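You operate a simulated robot arm through the tools that you are given. There is no shell and no other tool. Be economical: measure what you need, move in short steps, check, and stop when the job is done.

Carry out the task below with a simulated robot arm. There is one attempt and no reset: what you move stays moved.

TASK
Store the green sample in the pocket marked noon, turned to the red pointer, and brake the table again.
Fine: the cans stay in their pockets. Set down upright: what you pick out.

Only the result counts: the job must be done as asked and must still hold three seconds after the hand-in. Knocking over, shifting, dropping, spilling or breaking anything else fails it.

THE ROBOT
A 6-joint arm with a two-finger gripper on a trunk, on a base that drives. Base frame: it is fixed to the floor where the robot stands at the start and does not move with it; the origin is under the middle of the robot, x ahead of it, y to its left, z up; the surface under the hand at the start is at about z = 0.86. Readings come in m, degrees, newtons and seconds.
With the tool pointing down near the work surface it reaches from about 0.14 to 0.64 m from the robot's upright axis, wherever it stands. Its first joint turns from -166.0 to 166.0 degrees. Places, roughly: black knob marked brake [0.6, 0.1, 0.9]; grey turntable with black knob [0.5, 0, 0.9]; turntable pocket marked early [0.4, 0, 0.9]; turntable pocket marked late [0.5, 0.1, 0.9]; turntable pocket marked noon [0.5, 0, 0.9]. Payload 2.45 kg.
The TCP is the grasp point between the finger pads, 0.026 m short of the fingertips. In the tool frame z runs along the fingers and y along their closing line. Largest opening 0.096 m; the body of the gripper starts 0.069 m behind the TCP.
Orientation is told as [roll, pitch, yaw] about the base's x, y, z axes, in that order, counted from this pose: with the fingers straight down and closing along the base's y, the tool's x points along the base's -x, its y along +y and its z along -z.

THE INTERFACE
- The arm moves only by the tool move_arm. Its arguments are lists of equal length, an entry for each row: "translation": the shift along the base's x, y, z in m, a list of three; "angular": the turn, a rotation vector about the base's x, y, z in rad, a list of three; "grip": the gripper command, from -1 (shut) to 1 (fully open), values between in proportion. In form: {"translation": [[tx, ty, tz], ...], "angular": [[rx, ry, rz], ...], "grip": [grip, ...]}. A call has 1 to 10 rows; each row is the pose to reach, as a shift and turn from the pose commanded when the call began. A row lasts 0.2 s, in which the tool goes at most 0.05 m and 8.6 degrees; a call with a longer step from one row to the next is refused whole, and so is a gripper value outside its range. A pose out of reach is approached as far as the arm can. The call stops where the force on the tool passes 40 N (or 10 N more than at its start, if that is more) or the arm is blocked; 0.2 s more then pass. The fingers move at their own pace and stop on an object; they squeeze with about 42 N. The grip force told is the motor's: it shows also when the fingers shut on nothing. Time passes only in rows, and 0.2 s behind the last, so rows that repeat a pose let the fingers close. The reply holds the time, the measured pose of the TCP, the force on the tool along the base axes, the opening and the grip force, in the units named above and with some noise, with the torque about the TCP (base axes, N m) and any sound that the robot's microphone picked up, and new pictures: "pictures" is both (left out), scene, wrist or none.
- Cameras (640 x 400 px; columns grow to the right, rows downward): "scene" is now at [0.0233, 0.116, 1.1439]; the picture's right is [-0.44, -0.90, 0.00], its down [-0.31, 0.15, -0.94] and it looks along [0.84, -0.41, -0.35] (base axes); focal length 287 px, centre (320, 200). "wrist" rides on the gripper at [0.082, 0.003, -0.098] in the tool frame; the picture's right is [-0.04, 1.00, 0.00], its down [-0.73, -0.03, -0.68] and it looks along [-0.68, -0.03, 0.73] (tool axes); focal length 256 px, centre (320, 200). There is no depth. A picture from a camera that has moved, and an enlarged one, comes with that camera's place and axes in the base frame and with its lens.
- raise_lower(by): slides the trunk up (or, below 0, down) by that many m; the arm and the scene camera ride with it, the base frame stays. It gives what a move gives, with no picture.
- roll_base(legs): drives the robot by 1 to 6 legs, each [ahead, turn to the left] in m and degrees, along the robot's own axes; the way and the turn of a leg run together, so that a leg with both is an arc; at most 1.5 m and 180 degrees a leg. The arm and the cameras ride along, it lands a little off, and it stops where it bumps. It gives what a move gives, and a new picture of the scene camera.
- aim_head(pan, tilt): turns the head with the scene camera to pan (to the left, within 155 degrees either way) and tilt (down, from -29 to 69), counted from straight ahead of the robot. It gives what a move gives, and a new picture of the scene camera.
- enlarge(camera, box): a new picture of the part [left, top, right, bottom] of that camera's present view, enlarged. The clock stands still meanwhile.
- sign_off(): hands the job in; it is judged then, once.

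Work in short steps. Places have to be worked out from the pictures, the camera data and where the tool is seen: move nearer, look again, correct. Check each grasp and each placing, and mend what went wrong. You have 120 turns and 260 pictures in all, those below and enlarged ones among them. Open the gripper and draw the arm clear of the work before you hand the job in, unless the task says otherwise; then end with one line.

The tools are called after "Call:" as name(argument=value, ...) on one line, values as JSON. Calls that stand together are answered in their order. move_arm: Moves the arm, as the interface text tells. Its arguments: {"type":"object","properties":{"translation":{"type":"array","items":{"type":"array","items":{"type":"number"}}},"angular":{"type":"array","items":{"type":"array","items":{"type":"number"}}},"grip":{"type":"array","items":{"type":"number"}},"pictures":{"type":"string","enum":["both","scene","wrist","none"]}},"required":["translation","angular","grip"]} The other tools are called the same way: raise_lower (by) slides the trunk up or down; roll_base (legs) drives the base; aim_head (pan, tilt) turns the head that bears the scene camera; enlarge (camera, box) takes an enlarged picture of a part of a camera's view; sign_off () hands the job in.

At the start:

```text
clock: 0.0
position: [0.4485, -0.036, 1.0003]
tcp_rot: [-0.1, 0.0, -0.3]
contact_force: [1.1, -0.5, -1.3]
moment: [0.02, 0.0, 0.0]
gripper_width: 0.0959
gripper_force: 0.0
trunk travel left (down, up): [-0.15, 0.0]
robot x, y, heading: [0.0019, -0.003, 0.1]
head pan, tilt: [-26.1, 20.4]
```

scene: 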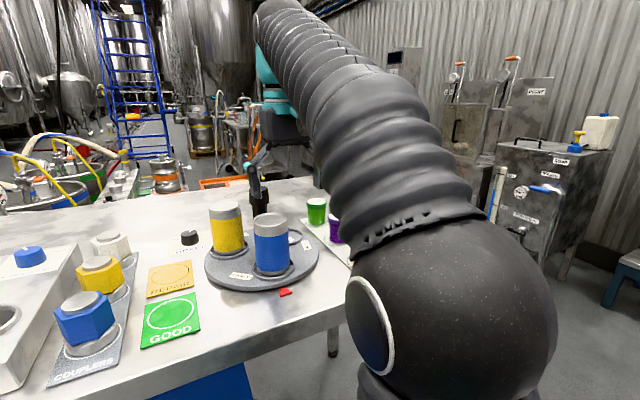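
wrist: 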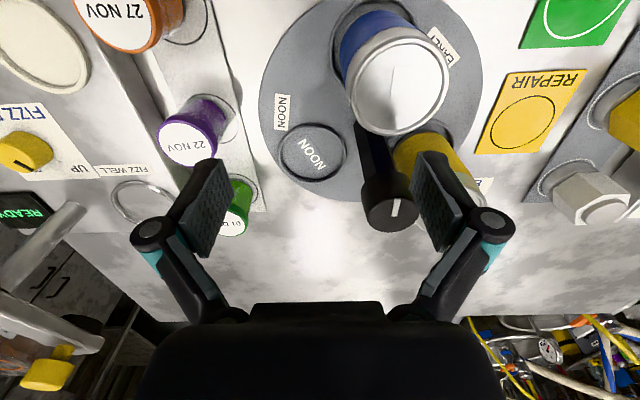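

The first views show a turntable with blue and yellow cans, an empty noon pocket, and a green sample in a rack. I'll enlarge both views to read the details.

Call:
enlarge(camera="scene", box=[140, 170, 360, 310])

Call:
enlarge(camera="wrist", box=[140, 0, 500, 240])

```text
2.86 times, centred on (250, 240) of scene
camera zoom: at [0.0233, 0.116, 1.1439], right [-0.44, -0.9, 0.0], down [-0.31, 0.15, -0.94], along [0.84, -0.41, -0.35], focal length 821 px, centre (520, 86)
```

zoom: 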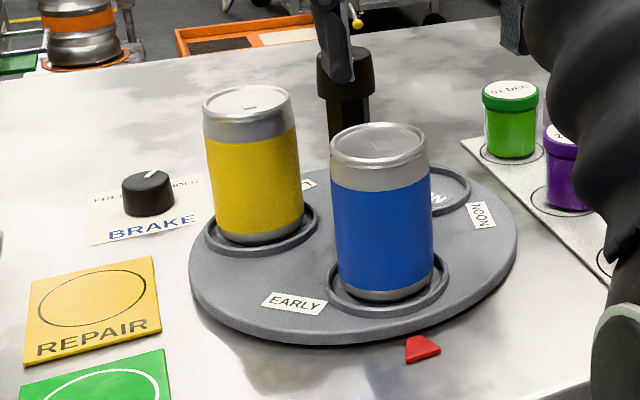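

```text
1.67 times, centred on (320, 120) of wrist
camera zoom: at [0.3671, -0.0332, 1.0987], right [0.04, 1.0, 0.0], down [0.73, -0.03, 0.68], along [0.68, -0.03, -0.73], focal length 427 px, centre (320, 333)
```

zoom: 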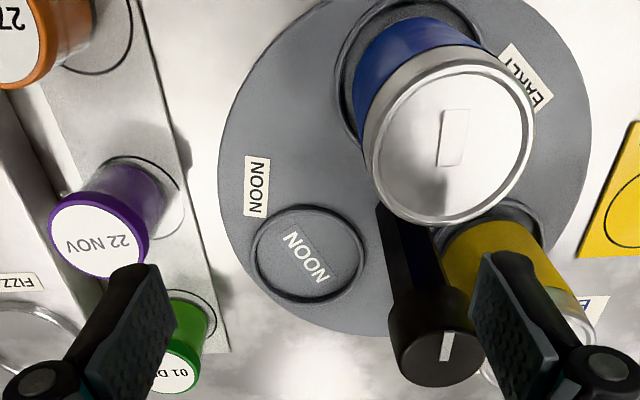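

The turntable centre seems to be near (0.467, 0.004), with a knob top at z≈0.993. Can tops are at about 0.96, the noon pocket bears about -55°, and the red pointer is towards -x. I'll raise the arm and shift left to look at the brake knob.

Call:
move_arm(translation=[[0, 0, 0.04], [0, 0, 0.08], [0, 0.04, 0.08], [0, 0.08, 0.08], [0, 0.12, 0.08], [0, 0.14, 0.08]], angular=[[0, 0, 0], [0, 0, 0], [0, 0, 0], [0, 0, 0], [0, 0, 0], [0, 0, 0]], grip=[1, 1, 1, 1, 1, 1])

```text
clock: 1.4
position: [0.4345, 0.0891, 1.0078]
tcp_rot: [0.0, -0.2, -0.3]
contact_force: [-0.4, 0.5, -0.7]
moment: [0.04, 0.01, 0.01]
gripper_width: 0.0961
gripper_force: 0.0
out of reach, approached as far as the arm can: row 1, 2, 3, 4, 5, 6
trunk travel left (down, up): [-0.15, 0.0]
robot x, y, heading: [-0.0013, -0.0004, -0.4]
head pan, tilt: [-26.1, 20.4]
camera scene: at [0.0233, 0.1161, 1.1439], right [-0.44, -0.9, 0.0], down [-0.31, 0.15, -0.94], along [0.84, -0.41, -0.35], focal length 287 px, centre (320, 200)
camera wrist: at [0.3526, 0.0919, 1.107], right [0.04, 1.0, 0.0], down [0.73, -0.03, 0.68], along [0.68, -0.03, -0.73], focal length 256 px, centre (320, 200)
```

scene: 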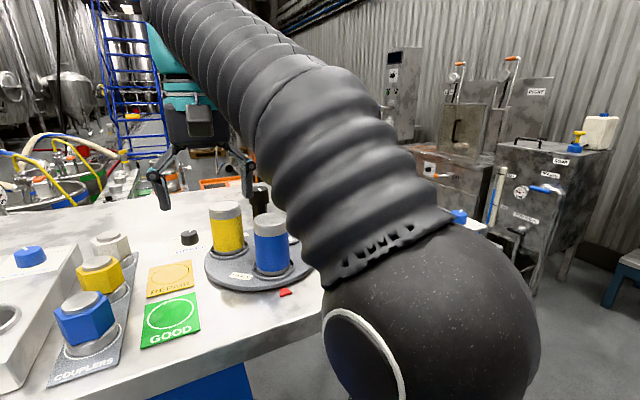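
wrist: 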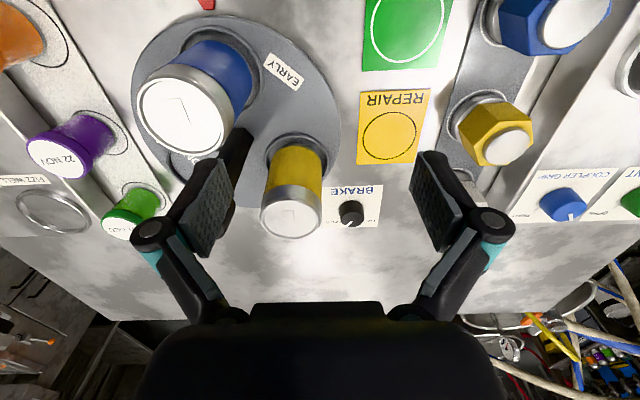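

Reach caps the height near z≈1.01 here. I'll enlarge the brake.

Call:
enlarge(camera="wrist", box=[320, 180, 400, 230])

Call:
enlarge(camera="scene", box=[150, 210, 230, 260])

Call:
enlarge(camera="wrist", box=[80, 0, 400, 200])

```text
8.00 times, centred on (360, 205) of wrist
camera zoom: at [0.3526, 0.0919, 1.107], right [0.04, 1.0, 0.0], down [0.73, -0.03, 0.68], along [0.68, -0.03, -0.73], focal length 2048 px, centre (0, 160)
```

zoom: 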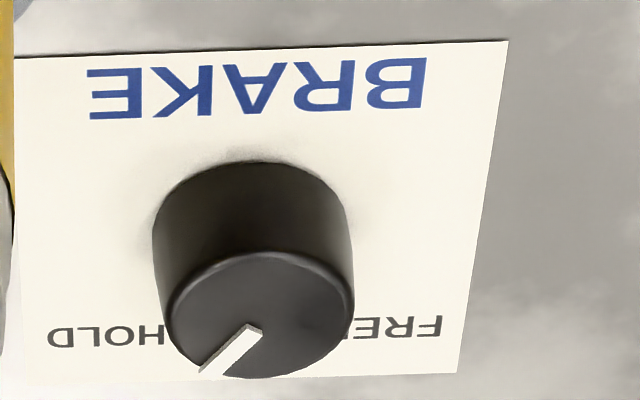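

```text
8.00 times, centred on (190, 235) of scene
camera zoom: at [0.0233, 0.1161, 1.1439], right [-0.44, -0.9, 0.0], down [-0.31, 0.15, -0.94], along [0.84, -0.41, -0.35], focal length 2299 px, centre (1360, -80)
```

zoom: 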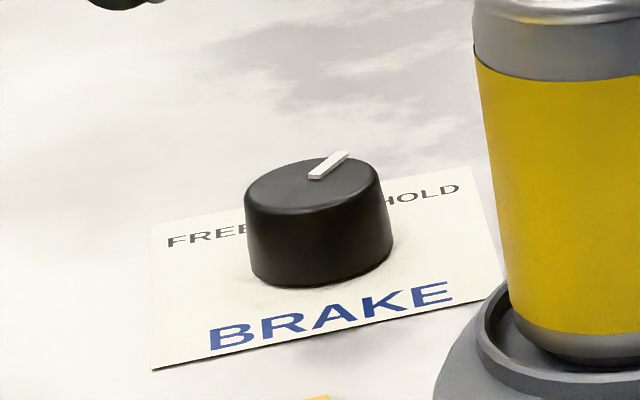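

```text
2.00 times, centred on (240, 100) of wrist
camera zoom: at [0.3526, 0.0919, 1.107], right [0.04, 1.0, 0.0], down [0.73, -0.03, 0.68], along [0.68, -0.03, -0.73], focal length 512 px, centre (480, 400)
```

zoom: 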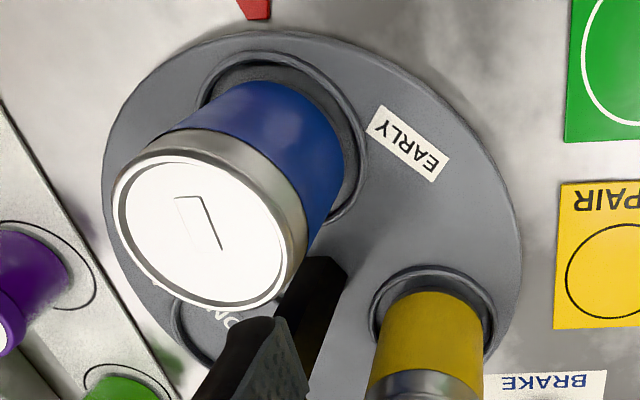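

The brake knob is at about (0.596, 0.124) with its top at z≈0.884. Its mark points to HOLD at -40°, and FREE is at about +42°, so I need to turn it about +80°. I'll yaw the gripper to about -85° and move left, clear of the yellow can.

Call:
move_arm(translation=[[0, 0.006, 0], [0, 0.012, 0], [0, 0.018, 0], [0, 0.024, 0], [0, 0.03, 0], [0, 0.036, 0], [0, 0.042, 0], [0, 0.048, 0], [0, 0.054, 0], [0, 0.06, 0]], angular=[[0, 0, -0.148], [0, 0, -0.296], [0, 0, -0.444], [0, 0, -0.592], [0, 0, -0.74], [0, 0, -0.888], [0, 0, -1.036], [0, 0, -1.184], [0, 0, -1.332], [0, 0, -1.48]], grip=[1, 1, 1, 1, 1, 1, 1, 1, 1, 1])

```text
clock: 3.6
position: [0.4383, 0.1488, 1.0055]
tcp_rot: [0.2, 0.1, -85.2]
contact_force: [0.1, 0.9, -0.2]
moment: [0.04, -0.01, 0.01]
gripper_width: 0.0961
gripper_force: 0.2
out of reach, approached as far as the arm can: row 2, 3, 4, 5, 6, 7, 8, 9, 10
trunk travel left (down, up): [-0.15, 0.0]
robot x, y, heading: [0.0008, -0.0028, 0.1]
head pan, tilt: [-26.1, 20.4]
camera scene: at [0.0233, 0.116, 1.1439], right [-0.44, -0.9, 0.0], down [-0.31, 0.15, -0.94], along [0.84, -0.41, -0.35], focal length 287 px, centre (320, 200)
camera wrist: at [0.4346, 0.23, 1.1042], right [1.0, 0.04, 0.0], down [0.03, -0.73, 0.68], along [0.03, -0.68, -0.74], focal length 256 px, centre (320, 200)
```

scene: 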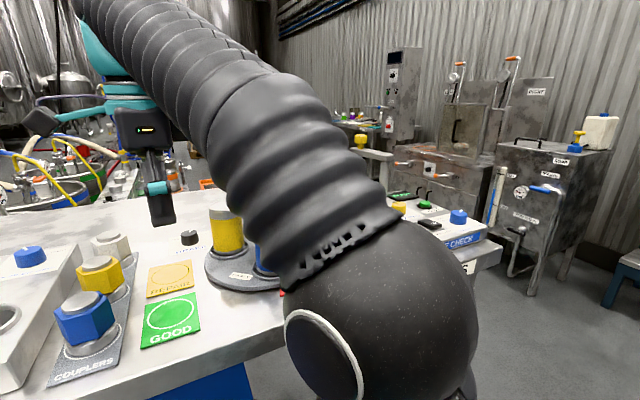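
wrist: 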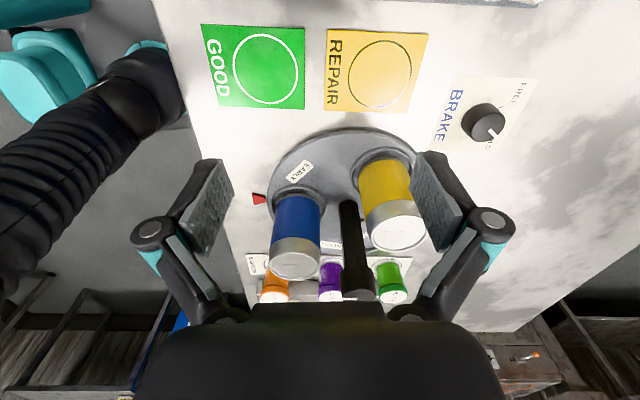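

The brake is confirmed at about (0.598, 0.123). I'll move above it along the left side of the yellow can, partly closing the gripper.

Call:
move_arm(translation=[[0.03, 0, -0.01], [0.06, 0, -0.025], [0.09, 0, -0.04], [0.12, 0, -0.055], [0.155, 0, -0.065], [0.158, -0.02, -0.07], [0.158, -0.026, -0.07]], angular=[[0, 0, 0], [0, 0, 0], [0, 0, 0], [0, 0, 0], [0, 0, 0], [0, 0, 0], [0, 0, 0]], grip=[0.3, 0.3, 0.3, 0.3, 0.3, 0.3, 0.3])

```text
clock: 5.2
position: [0.5969, 0.1229, 0.9352]
tcp_rot: [0.1, 0.1, -85.0]
contact_force: [0.3, 0.6, 0.0]
moment: [0.01, 0.0, 0.0]
gripper_width: 0.0626
gripper_force: 0.0
trunk travel left (down, up): [-0.15, 0.0]
robot x, y, heading: [-0.0005, -0.0, 0.1]
head pan, tilt: [-26.1, 20.4]
camera scene: at [0.0234, 0.1161, 1.1439], right [-0.44, -0.9, 0.0], down [-0.31, 0.15, -0.94], along [0.84, -0.41, -0.35], focal length 287 px, centre (320, 200)
camera wrist: at [0.594, 0.2038, 1.0338], right [1.0, 0.05, 0.0], down [0.03, -0.73, 0.68], along [0.03, -0.68, -0.73], focal length 256 px, centre (320, 200)
```

scene: 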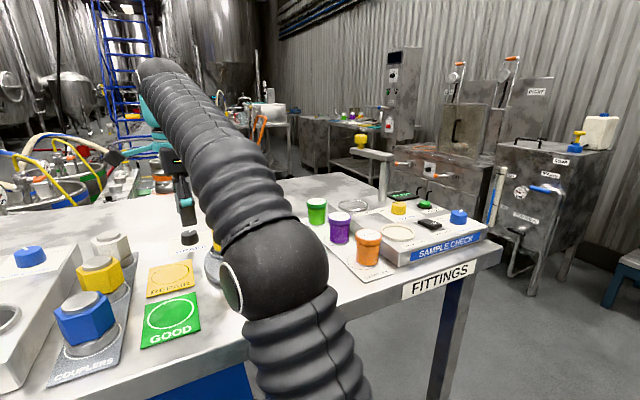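
wrist: 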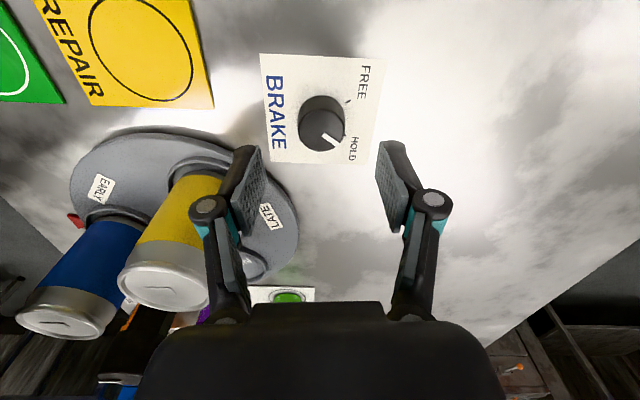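

Knob lies at about (0.599, 0.125). Descending around it.

Call:
move_arm(translation=[[0.002, 0.002, -0.015], [0.002, 0.002, -0.03], [0.002, 0.002, -0.042]], angular=[[0, 0, 0], [0, 0, 0], [0, 0, 0]], grip=[0.3, 0.3, 0.3])

```text
clock: 6.0
position: [0.6001, 0.1264, 0.8926]
tcp_rot: [0.0, 0.0, -84.9]
contact_force: [0.4, 0.6, 0.2]
moment: [0.02, -0.01, -0.01]
gripper_width: 0.0626
gripper_force: 0.1
trunk travel left (down, up): [-0.15, 0.0]
robot x, y, heading: [0.0007, 0.0035, -0.2]
head pan, tilt: [-26.1, 20.4]
camera scene: at [0.0234, 0.1161, 1.1439], right [-0.44, -0.9, 0.0], down [-0.31, 0.15, -0.94], along [0.84, -0.41, -0.35], focal length 287 px, centre (320, 200)
camera wrist: at [0.597, 0.2069, 0.9905], right [1.0, 0.05, 0.0], down [0.04, -0.73, 0.68], along [0.03, -0.68, -0.73], focal length 256 px, centre (320, 200)
```

scene: 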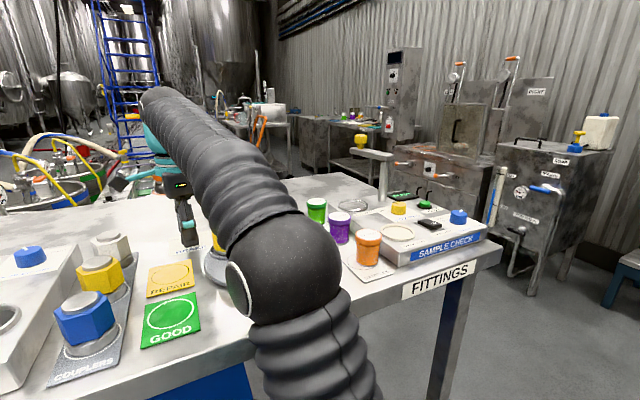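
wrist: 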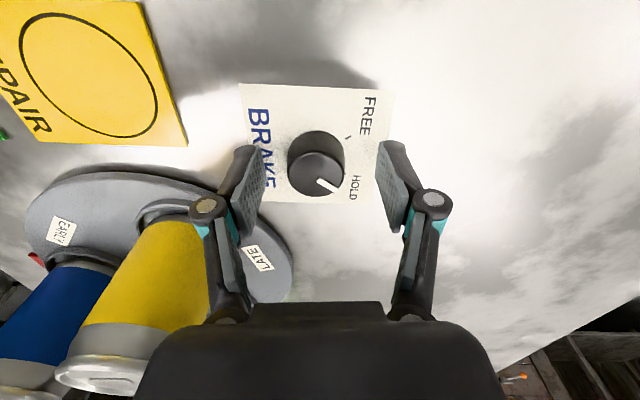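

The knob is centred between the pads. Closing.

Call:
move_arm(translation=[[0, 0, 0], [0, 0, 0], [0, 0, 0]], angular=[[0, 0, 0], [0, 0, 0], [0, 0, 0]], grip=[-1, -1, -1], pictures="none")

```text
clock: 6.8
position: [0.5983, 0.126, 0.8921]
tcp_rot: [-0.2, 0.0, -84.9]
contact_force: [-32.7, -5.2, -10.1]
moment: [0.17, 0.67, 0.07]
gripper_width: 0.0319
gripper_force: 45.1
trunk travel left (down, up): [-0.15, 0.0]
robot x, y, heading: [0.0016, -0.002, -0.2]
head pan, tilt: [-26.1, 20.4]
```

The grip holds (0.032 m) with a side force of -33 N in x, so I'll ease 2 mm toward -x.

Call:
move_arm(translation=[[-0.002, 0, 0], [-0.002, 0, 0]], angular=[[0, 0, 0], [0, 0, 0]], grip=[-1, -1], pictures="none")

```text
clock: 7.4
position: [0.5984, 0.125, 0.8926]
tcp_rot: [0.0, 0.0, -85.0]
contact_force: [-11.4, -2.1, -12.5]
moment: [0.19, 0.04, 0.21]
gripper_width: 0.0317
gripper_force: 45.5
trunk travel left (down, up): [-0.15, 0.0]
robot x, y, heading: [-0.0027, -0.0035, -0.0]
head pan, tilt: [-26.1, 20.4]
```

Better. Now I'll turn it counter-clockwise about 80° toward FREE.

Call:
move_arm(translation=[[-0.001, 0, 0], [-0.001, 0, 0], [-0.001, 0, 0], [-0.001, 0, 0], [-0.001, 0, 0], [-0.001, 0, 0], [-0.001, 0, 0], [-0.001, 0, 0], [-0.001, 0, 0], [-0.001, 0, 0]], angular=[[0, 0, 0.14], [0, 0, 0.28], [0, 0, 0.42], [0, 0, 0.56], [0, 0, 0.7], [0, 0, 0.84], [0, 0, 0.98], [0, 0, 1.12], [0, 0, 1.26], [0, 0, 1.4]], grip=[-1, -1, -1, -1, -1, -1, -1, -1, -1, -1])

```text
clock: 9.6
position: [0.5955, 0.1246, 0.8942]
tcp_rot: [0.0, 0.2, -4.7]
contact_force: [-0.2, -2.3, -13.0]
moment: [-0.04, 0.38, -0.66]
gripper_width: 0.0315
gripper_force: 45.6
trunk travel left (down, up): [-0.15, 0.0]
robot x, y, heading: [-0.0004, 0.0012, -0.1]
head pan, tilt: [-26.1, 20.4]
camera scene: at [0.024, 0.116, 1.1439], right [-0.44, -0.9, 0.0], down [-0.31, 0.15, -0.94], along [0.84, -0.41, -0.35], focal length 287 px, centre (320, 200)
camera wrist: at [0.5152, 0.1337, 0.993], right [0.12, 0.99, 0.0], down [0.73, -0.09, 0.68], along [0.67, -0.08, -0.74], focal length 256 px, centre (320, 200)
```

scene: 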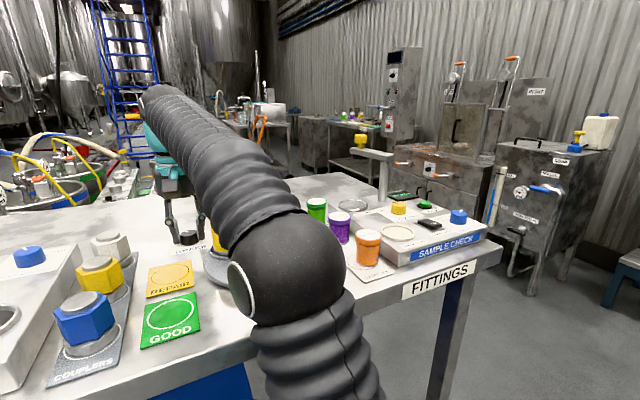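
wrist: 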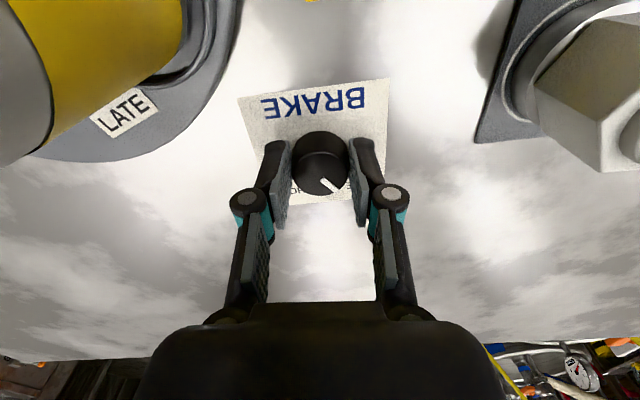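

The mark has turned toward FREE. I'll enlarge to check its angle.

Call:
enlarge(camera="wrist", box=[272, 120, 368, 220])

```text
4.00 times, centred on (320, 170) of wrist
camera zoom: at [0.5152, 0.1337, 0.993], right [0.12, 0.99, 0.0], down [0.73, -0.09, 0.68], along [0.67, -0.08, -0.74], focal length 1024 px, centre (320, 320)
```

zoom: 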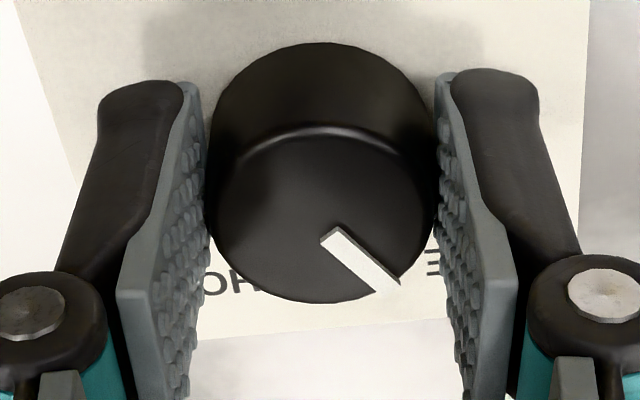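

The mark is at about +35° and FREE seems to be at 30–42°. I'll turn 5° more to feel for a stop.

Call:
move_arm(translation=[[0.001, 0, 0], [0.001, 0, 0]], angular=[[0, 0, 0.08], [0, 0, 0.08]], grip=[-1, -1], pictures="wrist")

Call:
enlarge(camera="wrist", box=[272, 120, 368, 220])

```text
clock: 10.2
position: [0.5967, 0.1248, 0.8951]
tcp_rot: [0.1, 0.1, -0.2]
contact_force: [-12.2, -9.4, -10.2]
moment: [-0.41, 0.88, -0.51]
gripper_width: 0.0318
gripper_force: 44.8
trunk travel left (down, up): [-0.15, 0.0]
robot x, y, heading: [0.0015, 0.0012, -0.0]
head pan, tilt: [-26.1, 20.4]
camera wrist: at [0.5151, 0.1271, 0.9935], right [0.04, 1.0, 0.0], down [0.73, -0.03, 0.68], along [0.68, -0.03, -0.74], focal length 256 px, centre (320, 200)
```

wrist: 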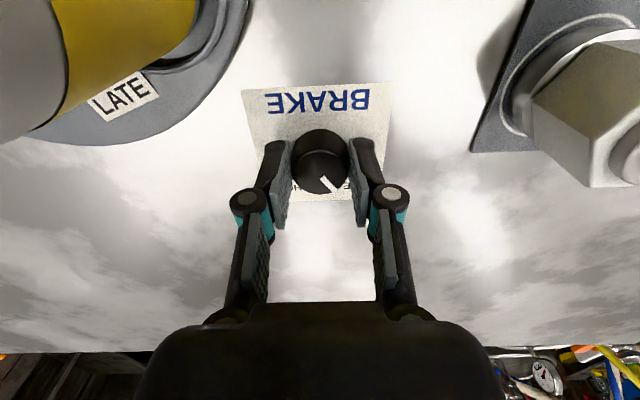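

```text
4.00 times, centred on (320, 170) of wrist
camera zoom: at [0.5151, 0.1271, 0.9935], right [0.04, 1.0, 0.0], down [0.73, -0.03, 0.68], along [0.68, -0.03, -0.74], focal length 1024 px, centre (320, 320)
```

zoom: 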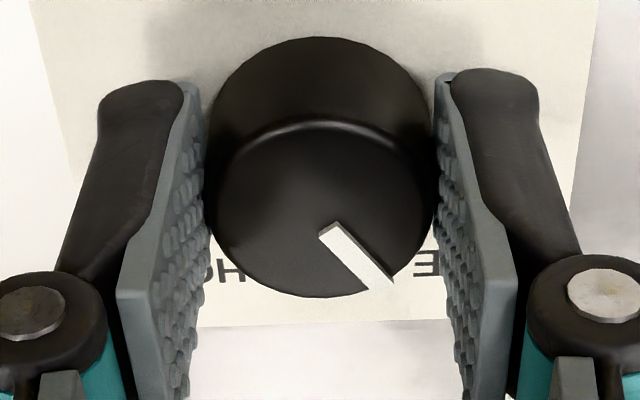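

The mark didn't move further, so the knob is at the FREE stop (about 33°). I'll release, lift and withdraw along the left side.

Call:
move_arm(translation=[[0, 0, 0], [0, 0, 0], [0, 0, 0.02], [0, 0.01, 0.045], [0, 0.035, 0.05], [-0.04, 0.045, 0.055], [-0.08, 0.045, 0.07], [-0.12, 0.045, 0.085], [-0.16, 0.04, 0.1], [-0.2, 0.02, 0.105]], angular=[[0, 0, 0], [0, 0, 0], [0, 0, 0], [0, 0, 0], [0, 0, 0], [0, 0, 0], [0, 0, 0], [0, 0, 0], [0, 0, 0], [0, 0, 0]], grip=[0.2, 0.2, 0.2, 0.2, 0.2, 0.2, 0.2, 0.2, 0.2, 0.2])

```text
clock: 12.4
position: [0.3932, 0.146, 0.996]
tcp_rot: [-0.2, 0.1, -0.2]
contact_force: [0.5, 0.8, -0.9]
moment: [-0.04, 0.05, 0.02]
gripper_width: 0.0574
gripper_force: 0.1
trunk travel left (down, up): [-0.15, 0.0]
robot x, y, heading: [-0.0012, -0.0004, -0.1]
head pan, tilt: [-26.1, 20.4]
camera scene: at [0.0239, 0.1163, 1.1438], right [-0.44, -0.9, 0.0], down [-0.31, 0.15, -0.94], along [0.84, -0.41, -0.35], focal length 287 px, centre (320, 200)
camera wrist: at [0.3122, 0.1486, 1.0946], right [0.04, 1.0, 0.0], down [0.73, -0.03, 0.68], along [0.68, -0.03, -0.74], focal length 256 px, centre (320, 200)
```

scene: 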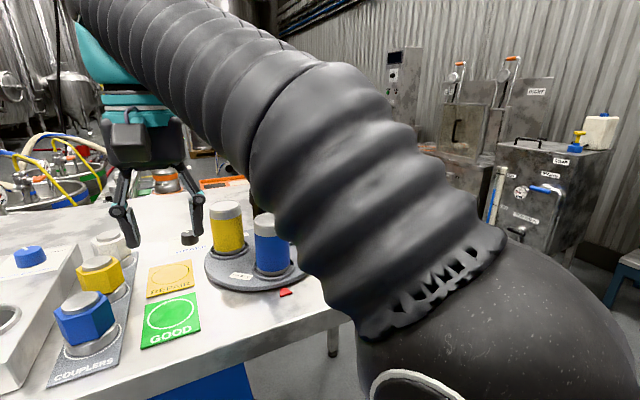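
wrist: 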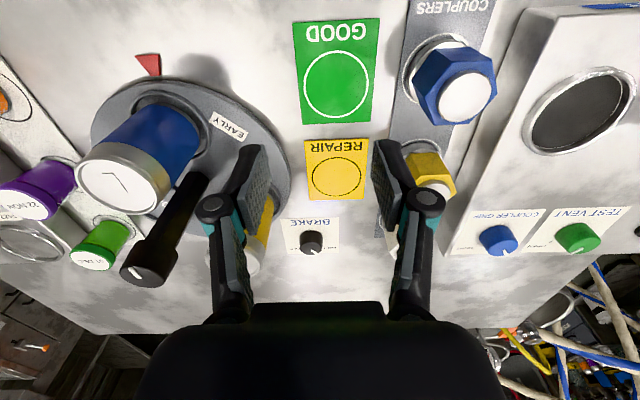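

Withdrawn cleanly. I'll enlarge the turntable here to measure the knob and cans.

Call:
enlarge(camera="wrist", box=[60, 50, 300, 300])

Call:
enlarge(camera="scene", box=[160, 180, 320, 310])

```text
1.60 times, centred on (180, 175) of wrist
camera zoom: at [0.3122, 0.1486, 1.0946], right [0.04, 1.0, 0.0], down [0.73, -0.03, 0.68], along [0.68, -0.03, -0.74], focal length 410 px, centre (544, 240)
```

zoom: 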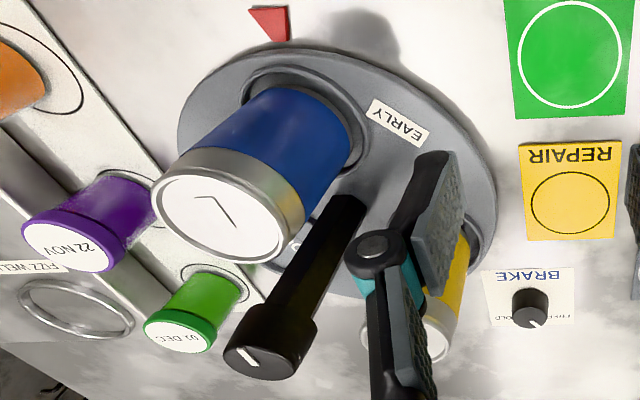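

```text
3.08 times, centred on (240, 245) of scene
camera zoom: at [0.0239, 0.1163, 1.1438], right [-0.44, -0.9, 0.0], down [-0.31, 0.15, -0.94], along [0.84, -0.41, -0.35], focal length 884 px, centre (566, 62)
```

zoom: 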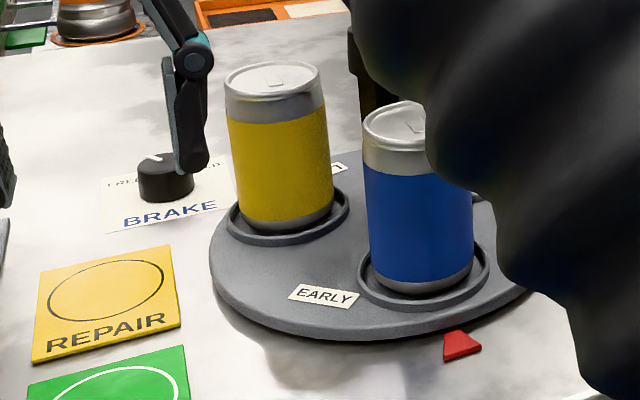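

The turntable axis is near (0.482, 0.009), and the cap spans z 0.968–0.99 at about 0.04 m diameter. Can tops are at 0.959. I'll come round to the robot side and straddle the knob, fingers either side in y.

Call:
move_arm(translation=[[-0.028, -0.03, 0.001], [-0.028, -0.07, 0.001], [-0.028, -0.11, 0.001], [-0.028, -0.137, 0.001], [0.0, -0.137, 0.001], [0.03, -0.137, 0.001], [0.05, -0.137, 0.001]], angular=[[0, 0, 0], [0, 0, 0], [0, 0, 0], [0, 0, 0], [0, 0, 0], [0, 0, 0], [0, 0, 0]], grip=[1, 1, 1, 1, 1, 1, 1])

```text
clock: 14.0
position: [0.446, 0.0067, 0.9984]
tcp_rot: [0.0, 0.0, -0.1]
contact_force: [-0.4, -0.5, 0.6]
moment: [-0.01, 0.0, -0.04]
gripper_width: 0.096
gripper_force: 0.0
trunk travel left (down, up): [-0.15, 0.0]
robot x, y, heading: [-0.002, 0.0002, -0.1]
head pan, tilt: [-26.1, 20.4]
camera scene: at [0.0231, 0.116, 1.1439], right [-0.44, -0.9, 0.0], down [-0.31, 0.15, -0.94], along [0.84, -0.41, -0.35], focal length 287 px, centre (320, 200)
camera wrist: at [0.3654, 0.0082, 1.0973], right [0.04, 1.0, 0.0], down [0.73, -0.03, 0.68], along [0.68, -0.03, -0.73], focal length 256 px, centre (320, 200)
```

scene: 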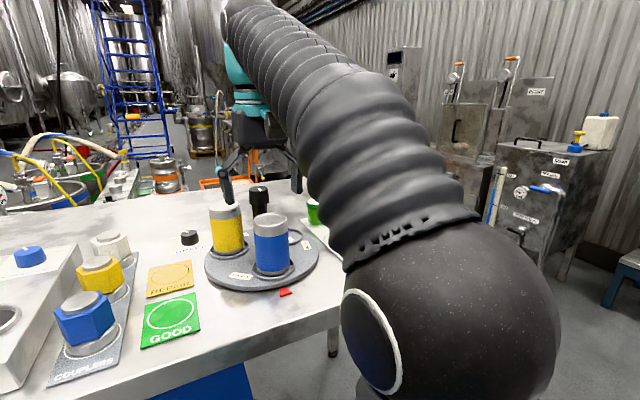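
wrist: 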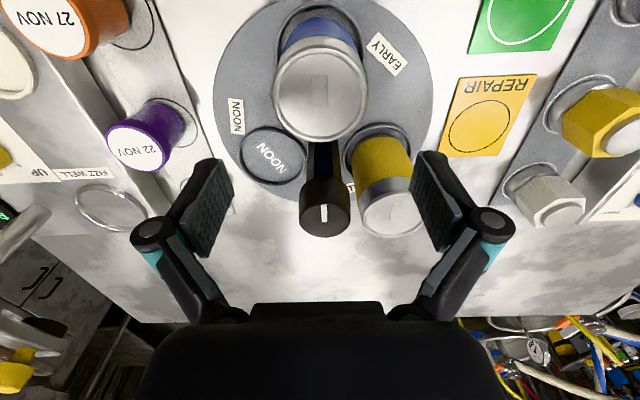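

The cap is straight ahead at about (0.480, 0.007). I'll advance to straddle it, narrow the fingers, then yaw +60°.

Call:
move_arm(translation=[[0.018, 0.001, -0.003], [0.034, 0.001, -0.006], [0.034, 0.001, -0.006], [0.034, 0.001, -0.006], [0.034, 0.001, -0.006], [0.034, 0.001, -0.006], [0.034, 0.001, -0.006], [0.034, 0.001, -0.006], [0.034, 0.001, -0.006], [0.034, 0.001, -0.006]], angular=[[0, 0, 0], [0, 0, 0], [0, 0, 0.13], [0, 0, 0.26], [0, 0, 0.39], [0, 0, 0.53], [0, 0, 0.66], [0, 0, 0.79], [0, 0, 0.92], [0, 0, 1.05]], grip=[1, 0.3, 0.3, 0.3, 0.3, 0.3, 0.3, 0.3, 0.3, 0.3])

```text
clock: 16.2
position: [0.4822, 0.01, 0.9928]
tcp_rot: [-0.1, 0.0, 60.1]
contact_force: [-0.1, -0.3, 0.6]
moment: [-0.02, 0.0, 0.02]
gripper_width: 0.0624
gripper_force: 0.0
trunk travel left (down, up): [-0.15, 0.0]
robot x, y, heading: [-0.0028, -0.005, -0.0]
head pan, tilt: [-26.1, 20.4]
camera scene: at [0.0233, 0.116, 1.1439], right [-0.44, -0.9, 0.0], down [-0.31, 0.15, -0.94], along [0.84, -0.41, -0.35], focal length 287 px, centre (320, 200)
camera wrist: at [0.4379, -0.0607, 1.0918], right [-0.85, 0.53, 0.0], down [0.39, 0.62, 0.68], along [0.36, 0.57, -0.73], focal length 256 px, centre (320, 200)
```

scene: 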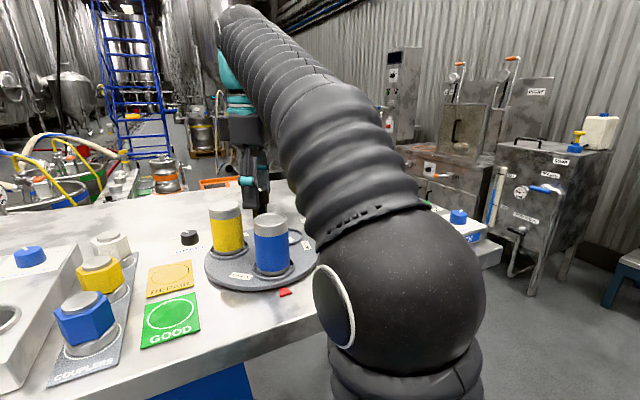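
wrist: 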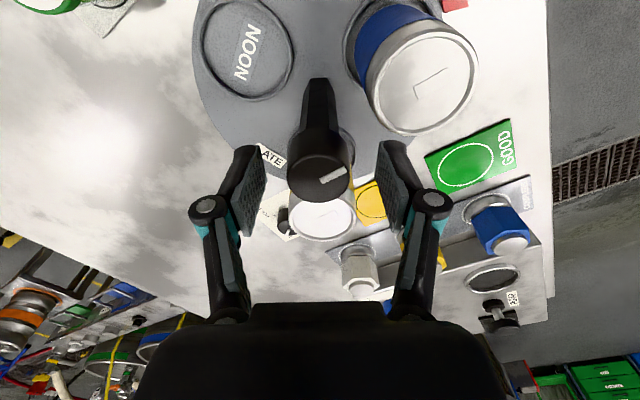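

The cap centre is estimated at (0.480, 0.006), so I'll shift slightly and close on it.

Call:
move_arm(translation=[[-0.002, -0.003, -0.001], [-0.002, -0.003, -0.001], [-0.002, -0.003, -0.001], [-0.002, -0.003, -0.001]], angular=[[0, 0, 0], [0, 0, 0], [0, 0, 0], [0, 0, 0]], grip=[0.3, -1, -1, -1], pictures="wrist")

```text
clock: 17.2
position: [0.4796, 0.0062, 0.9915]
tcp_rot: [0.0, 0.0, 59.9]
contact_force: [12.1, -2.5, 7.6]
moment: [0.2, -0.86, 0.01]
gripper_width: 0.0336
gripper_force: 44.7
trunk travel left (down, up): [-0.15, 0.0]
robot x, y, heading: [-0.0022, 0.0014, -0.3]
head pan, tilt: [-26.1, 20.4]
camera wrist: at [0.4366, -0.0638, 1.0907], right [-0.84, 0.54, 0.0], down [0.39, 0.62, 0.68], along [0.36, 0.57, -0.73], focal length 256 px, centre (320, 200)
```

wrist: 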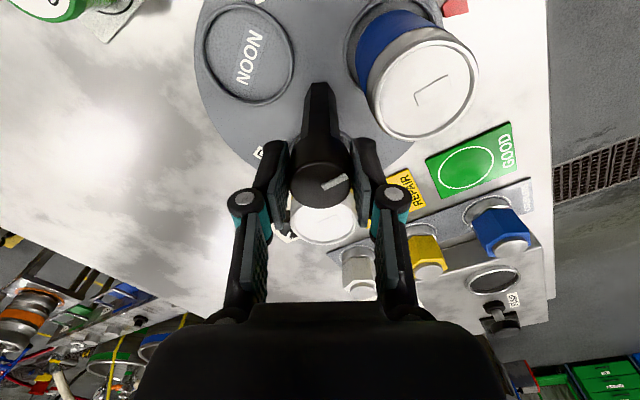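

The cap is gripped at 0.034 m. I'll turn clockwise about 40° at a gentle rate and check.

Call:
move_arm(translation=[[0.0007, 0, 0], [0.0007, 0, 0], [0.0007, 0, 0], [0.0007, 0, 0], [0.0007, 0, 0], [0.0007, 0, 0], [0.0007, 0, 0], [0.0007, 0, 0], [0.0007, 0, 0], [0.0007, 0, 0]], angular=[[0, 0, -0.02], [0, 0, -0.06], [0, 0, -0.12], [0, 0, -0.2], [0, 0, -0.28], [0, 0, -0.36], [0, 0, -0.44], [0, 0, -0.52], [0, 0, -0.6], [0, 0, -0.66]], grip=[-1, -1, -1, -1, -1, -1, -1, -1, -1, -1])

```text
clock: 19.4
position: [0.4798, 0.0057, 0.992]
tcp_rot: [0.0, 0.0, 22.1]
contact_force: [5.4, -5.1, 1.0]
moment: [-0.04, 0.6, 0.0]
gripper_width: 0.0335
gripper_force: 45.2
trunk travel left (down, up): [-0.15, 0.0]
robot x, y, heading: [-0.0006, 0.0017, -0.1]
head pan, tilt: [-26.1, 20.4]
camera scene: at [0.0238, 0.1155, 1.144], right [-0.44, -0.9, 0.0], down [-0.31, 0.15, -0.94], along [0.84, -0.41, -0.35], focal length 287 px, centre (320, 200)
camera wrist: at [0.4034, -0.0219, 1.0909], right [-0.34, 0.94, 0.0], down [0.69, 0.25, 0.68], along [0.64, 0.23, -0.74], focal length 256 px, centre (320, 200)
```

scene: 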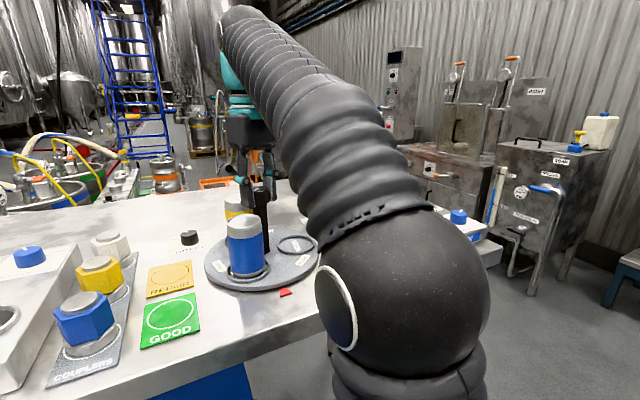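
wrist: 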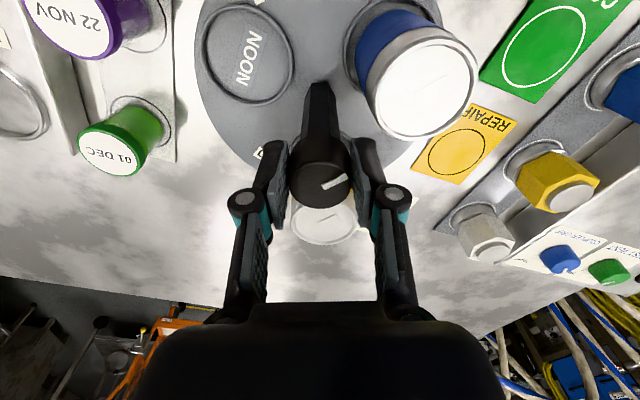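

The table turns with the knob and the cans stay seated. I'll continue clockwise.

Call:
move_arm(translation=[[0, 0, 0], [0, 0, 0], [0, 0, 0], [0, 0, 0], [0, 0, 0], [0, 0, 0], [0, 0, 0], [0, 0, 0], [0, 0, 0], [0, 0, 0]], angular=[[0, 0, -0.03], [0, 0, -0.09], [0, 0, -0.17], [0, 0, -0.25], [0, 0, -0.33], [0, 0, -0.41], [0, 0, -0.49], [0, 0, -0.57], [0, 0, -0.65], [0, 0, -0.7]], grip=[-1, -1, -1, -1, -1, -1, -1, -1, -1, -1], pictures="scene")

Call:
move_arm(translation=[[0, 0, 0], [0, 0, 0], [0, 0, 0], [0, 0, 0], [0, 0, 0], [0, 0, 0], [0, 0, 0], [0, 0, 0], [0, 0, 0]], angular=[[0, 0, -0.03], [0, 0, -0.09], [0, 0, -0.17], [0, 0, -0.25], [0, 0, -0.33], [0, 0, -0.41], [0, 0, -0.49], [0, 0, -0.57], [0, 0, -0.61]], grip=[-1, -1, -1, -1, -1, -1, -1, -1, -1])

Call:
enlarge(camera="scene", box=[180, 190, 340, 310])

```text
clock: 21.6
position: [0.4803, 0.0073, 0.9927]
tcp_rot: [-0.1, 0.1, -18.1]
contact_force: [-7.6, 10.0, -12.2]
moment: [0.4, 0.86, 0.03]
gripper_width: 0.0331
gripper_force: 44.9
trunk travel left (down, up): [-0.15, 0.0]
robot x, y, heading: [0.0021, -0.0016, -0.1]
head pan, tilt: [-26.1, 20.4]
camera scene: at [0.0234, 0.1167, 1.1439], right [-0.44, -0.9, 0.0], down [-0.31, 0.15, -0.94], along [0.84, -0.41, -0.35], focal length 287 px, centre (320, 200)
```

scene: 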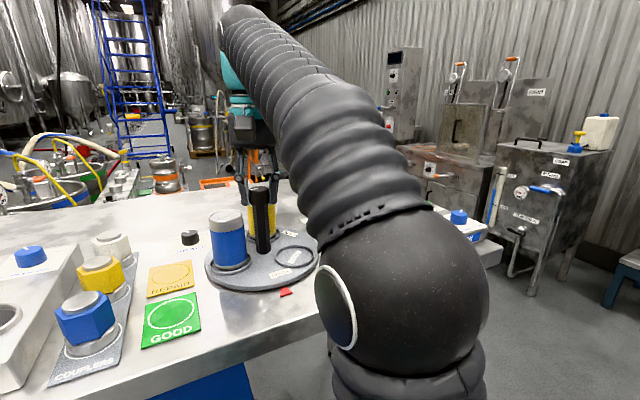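

```text
clock: 23.6
position: [0.4805, 0.0079, 0.9925]
tcp_rot: [0.0, 0.0, -52.9]
contact_force: [7.3, 15.6, 10.4]
moment: [0.41, 0.29, 0.01]
gripper_width: 0.0334
gripper_force: 44.4
trunk travel left (down, up): [-0.15, 0.0]
robot x, y, heading: [0.0026, -0.0019, -0.0]
head pan, tilt: [-26.1, 20.4]
camera scene: at [0.0235, 0.1172, 1.1439], right [-0.44, -0.9, 0.0], down [-0.31, 0.15, -0.94], along [0.84, -0.41, -0.35], focal length 287 px, centre (320, 200)
camera wrist: at [0.434, 0.0737, 1.0915], right [0.82, 0.57, 0.0], down [0.42, -0.6, 0.68], along [0.39, -0.56, -0.73], focal length 256 px, centre (320, 200)
```

scene: 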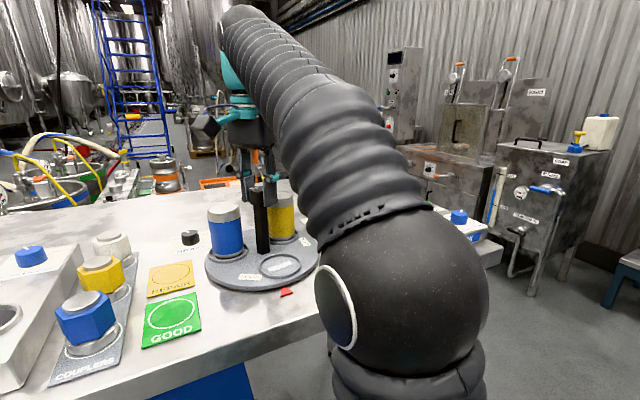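
wrist: 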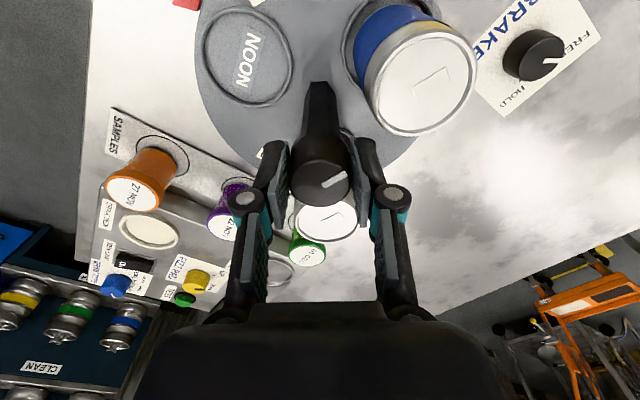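

```text
3.33 times, centred on (260, 250) of scene
camera zoom: at [0.0235, 0.1172, 1.1439], right [-0.44, -0.9, 0.0], down [-0.31, 0.15, -0.94], along [0.84, -0.41, -0.35], focal length 958 px, centre (520, 33)
```

zoom: 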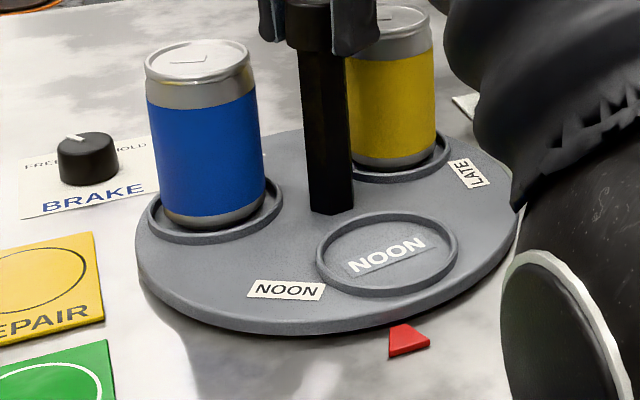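

Noon is now at about 187–190°, and the pointer bears about 180–182° from the axis. I'll zoom in on both before the fine turn.

Call:
enlarge(camera="scene", box=[250, 235, 320, 305])

Call:
enlarge(camera="wrist", box=[160, 0, 400, 160])

```text
5.71 times, centred on (285, 270) of scene
camera zoom: at [0.0235, 0.1172, 1.1439], right [-0.44, -0.9, 0.0], down [-0.31, 0.15, -0.94], along [0.84, -0.41, -0.35], focal length 1642 px, centre (520, -200)
```

zoom: 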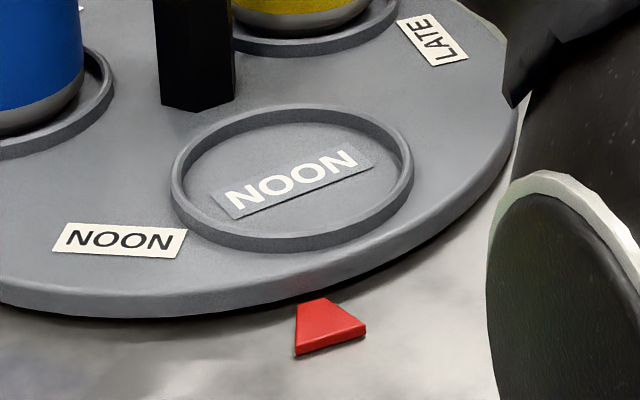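

```text
2.50 times, centred on (280, 80) of wrist
camera zoom: at [0.434, 0.0737, 1.0915], right [0.82, 0.57, 0.0], down [0.42, -0.6, 0.68], along [0.39, -0.56, -0.73], focal length 640 px, centre (420, 500)
```

zoom: 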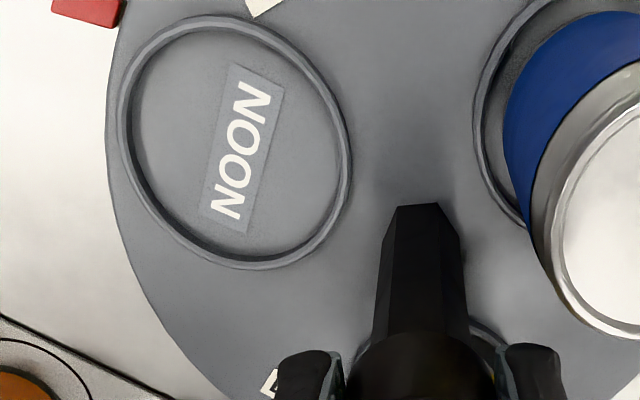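

The pointer axis is at y≈0.0075 (180°), and noon is at about 188°. I'll turn another 7.5° clockwise.

Call:
move_arm(translation=[[0, 0, 0], [0, 0, 0], [0, 0, 0], [0, 0, 0], [0, 0, 0]], angular=[[0, 0, -0.03], [0, 0, -0.07], [0, 0, -0.11], [0, 0, -0.131], [0, 0, -0.131]], grip=[-1, -1, -1, -1, -1], pictures="none")

Call:
enlarge(camera="scene", box=[250, 235, 320, 305])

Call:
enlarge(camera="wrist", box=[120, 0, 440, 200])

```text
clock: 24.8
position: [0.4799, 0.0062, 0.9928]
tcp_rot: [0.0, -0.2, -60.4]
contact_force: [23.3, 18.7, 17.7]
moment: [0.94, -0.8, -0.01]
gripper_width: 0.0331
gripper_force: 45.0
trunk travel left (down, up): [-0.15, 0.0]
robot x, y, heading: [-0.0013, -0.0019, 0.0]
head pan, tilt: [-26.1, 20.4]
```

```text
5.71 times, centred on (285, 270) of scene
camera zoom: at [0.0242, 0.1176, 1.1438], right [-0.44, -0.9, 0.0], down [-0.31, 0.15, -0.94], along [0.84, -0.41, -0.35], focal length 1642 px, centre (520, -200)
```

zoom: 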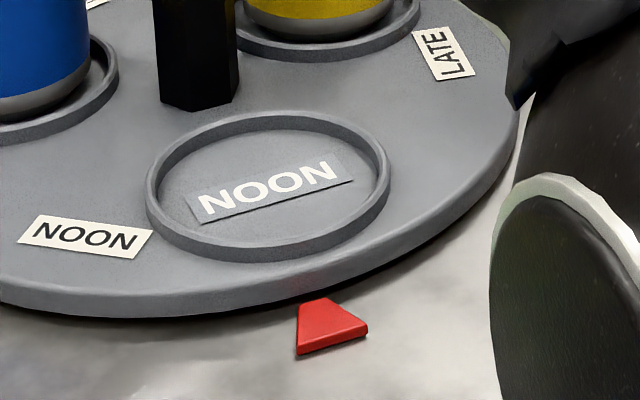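

```text
2.00 times, centred on (280, 100) of wrist
camera zoom: at [0.4431, 0.0793, 1.0914], right [0.89, 0.46, 0.0], down [0.34, -0.65, 0.68], along [0.31, -0.6, -0.73], focal length 512 px, centre (400, 400)
```

zoom: 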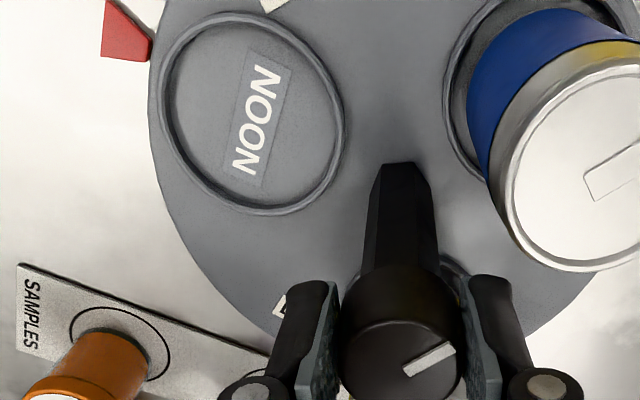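

Noon is now at about (0.416, 0.0075), aligned with the pointer to within about 2°. I'll ease off the side force, release, yaw back to 0 around the knob and retreat toward the robot.

Call:
move_arm(translation=[[0.001, 0.001, 0], [0.001, 0.001, 0], [0.001, 0.001, 0], [0.001, 0.001, 0]], angular=[[0, 0, 0], [0, 0, 0], [0, 0, 0], [0, 0, 0]], grip=[-1, -1, 0.35, 0.35], pictures="none")

Call:
move_arm(translation=[[0, 0, 0.001], [0, 0, 0.001], [0, 0, 0.001], [0, 0, 0.001], [0, 0, 0.001], [0, 0, 0.001], [0, 0, 0.001], [0, 0, 0.001], [-0.02, 0, 0.003], [-0.05, 0, 0.005]], angular=[[0, 0, 0.14], [0, 0, 0.28], [0, 0, 0.42], [0, 0, 0.56], [0, 0, 0.7], [0, 0, 0.84], [0, 0, 0.96], [0, 0, 1.05], [0, 0, 1.05], [0, 0, 1.05]], grip=[0.35, 0.35, 0.35, 0.35, 0.35, 0.35, 0.35, 0.35, 0.35, 0.35])

```text
clock: 25.8
position: [0.4801, 0.0067, 0.993]
tcp_rot: [-0.1, -0.1, -60.5]
contact_force: [-0.4, -0.7, -0.2]
moment: [0.02, 0.02, 0.0]
gripper_width: 0.0647
gripper_force: 0.0
trunk travel left (down, up): [-0.15, 0.0]
robot x, y, heading: [-0.0007, -0.0038, 0.1]
head pan, tilt: [-26.1, 20.4]
```

```text
clock: 28.0
position: [0.4308, 0.0064, 0.9975]
tcp_rot: [0.0, 0.1, -0.2]
contact_force: [0.2, 0.4, -1.3]
moment: [0.02, 0.02, -0.01]
gripper_width: 0.065
gripper_force: 0.0
trunk travel left (down, up): [-0.15, 0.0]
robot x, y, heading: [0.0007, -0.0013, -0.2]
head pan, tilt: [-26.1, 20.4]
camera scene: at [0.0237, 0.1162, 1.1439], right [-0.44, -0.9, 0.0], down [-0.31, 0.15, -0.94], along [0.84, -0.41, -0.35], focal length 287 px, centre (320, 200)
camera wrist: at [0.3494, 0.0098, 1.0954], right [0.04, 1.0, 0.0], down [0.73, -0.03, 0.68], along [0.68, -0.03, -0.73], focal length 256 px, centre (320, 200)
```

scene: 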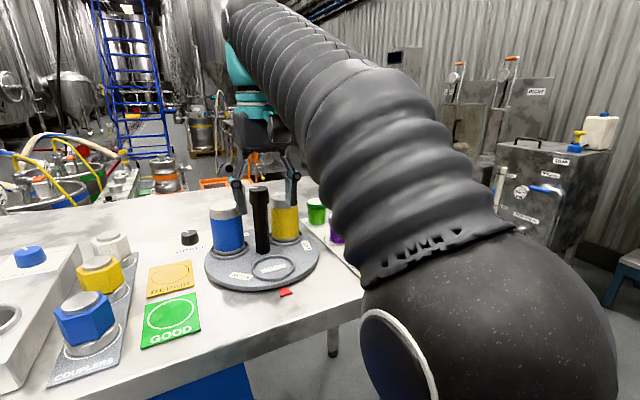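
wrist: 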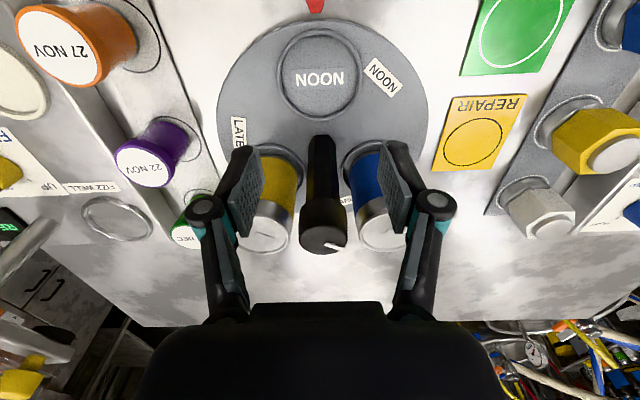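

The table is nicely aligned with pointer, noon and axis collinear. Now I'll go back round to the brake knob by the left side.

Call:
move_arm(translation=[[-0.04, 0, 0], [-0.04, 0.05, 0], [-0.04, 0.1, 0], [-0.03, 0.15, 0], [0.0, 0.164, -0.005], [0.04, 0.164, -0.015], [0.08, 0.164, -0.03], [0.12, 0.16, -0.045], [0.15, 0.15, -0.055], [0.167, 0.13, -0.06]], angular=[[0, 0, 0], [0, 0, 0], [0, 0, 0], [0, 0, 0], [0, 0, 0], [0, 0, 0], [0, 0, 0], [0, 0, 0], [0, 0, 0], [0, 0, 0]], grip=[0.25, 0.25, 0.25, 0.25, 0.25, 0.25, 0.25, 0.25, 0.25, 0.25])

```text
refused: row 4 steps farther than a row can; nothing moved
```

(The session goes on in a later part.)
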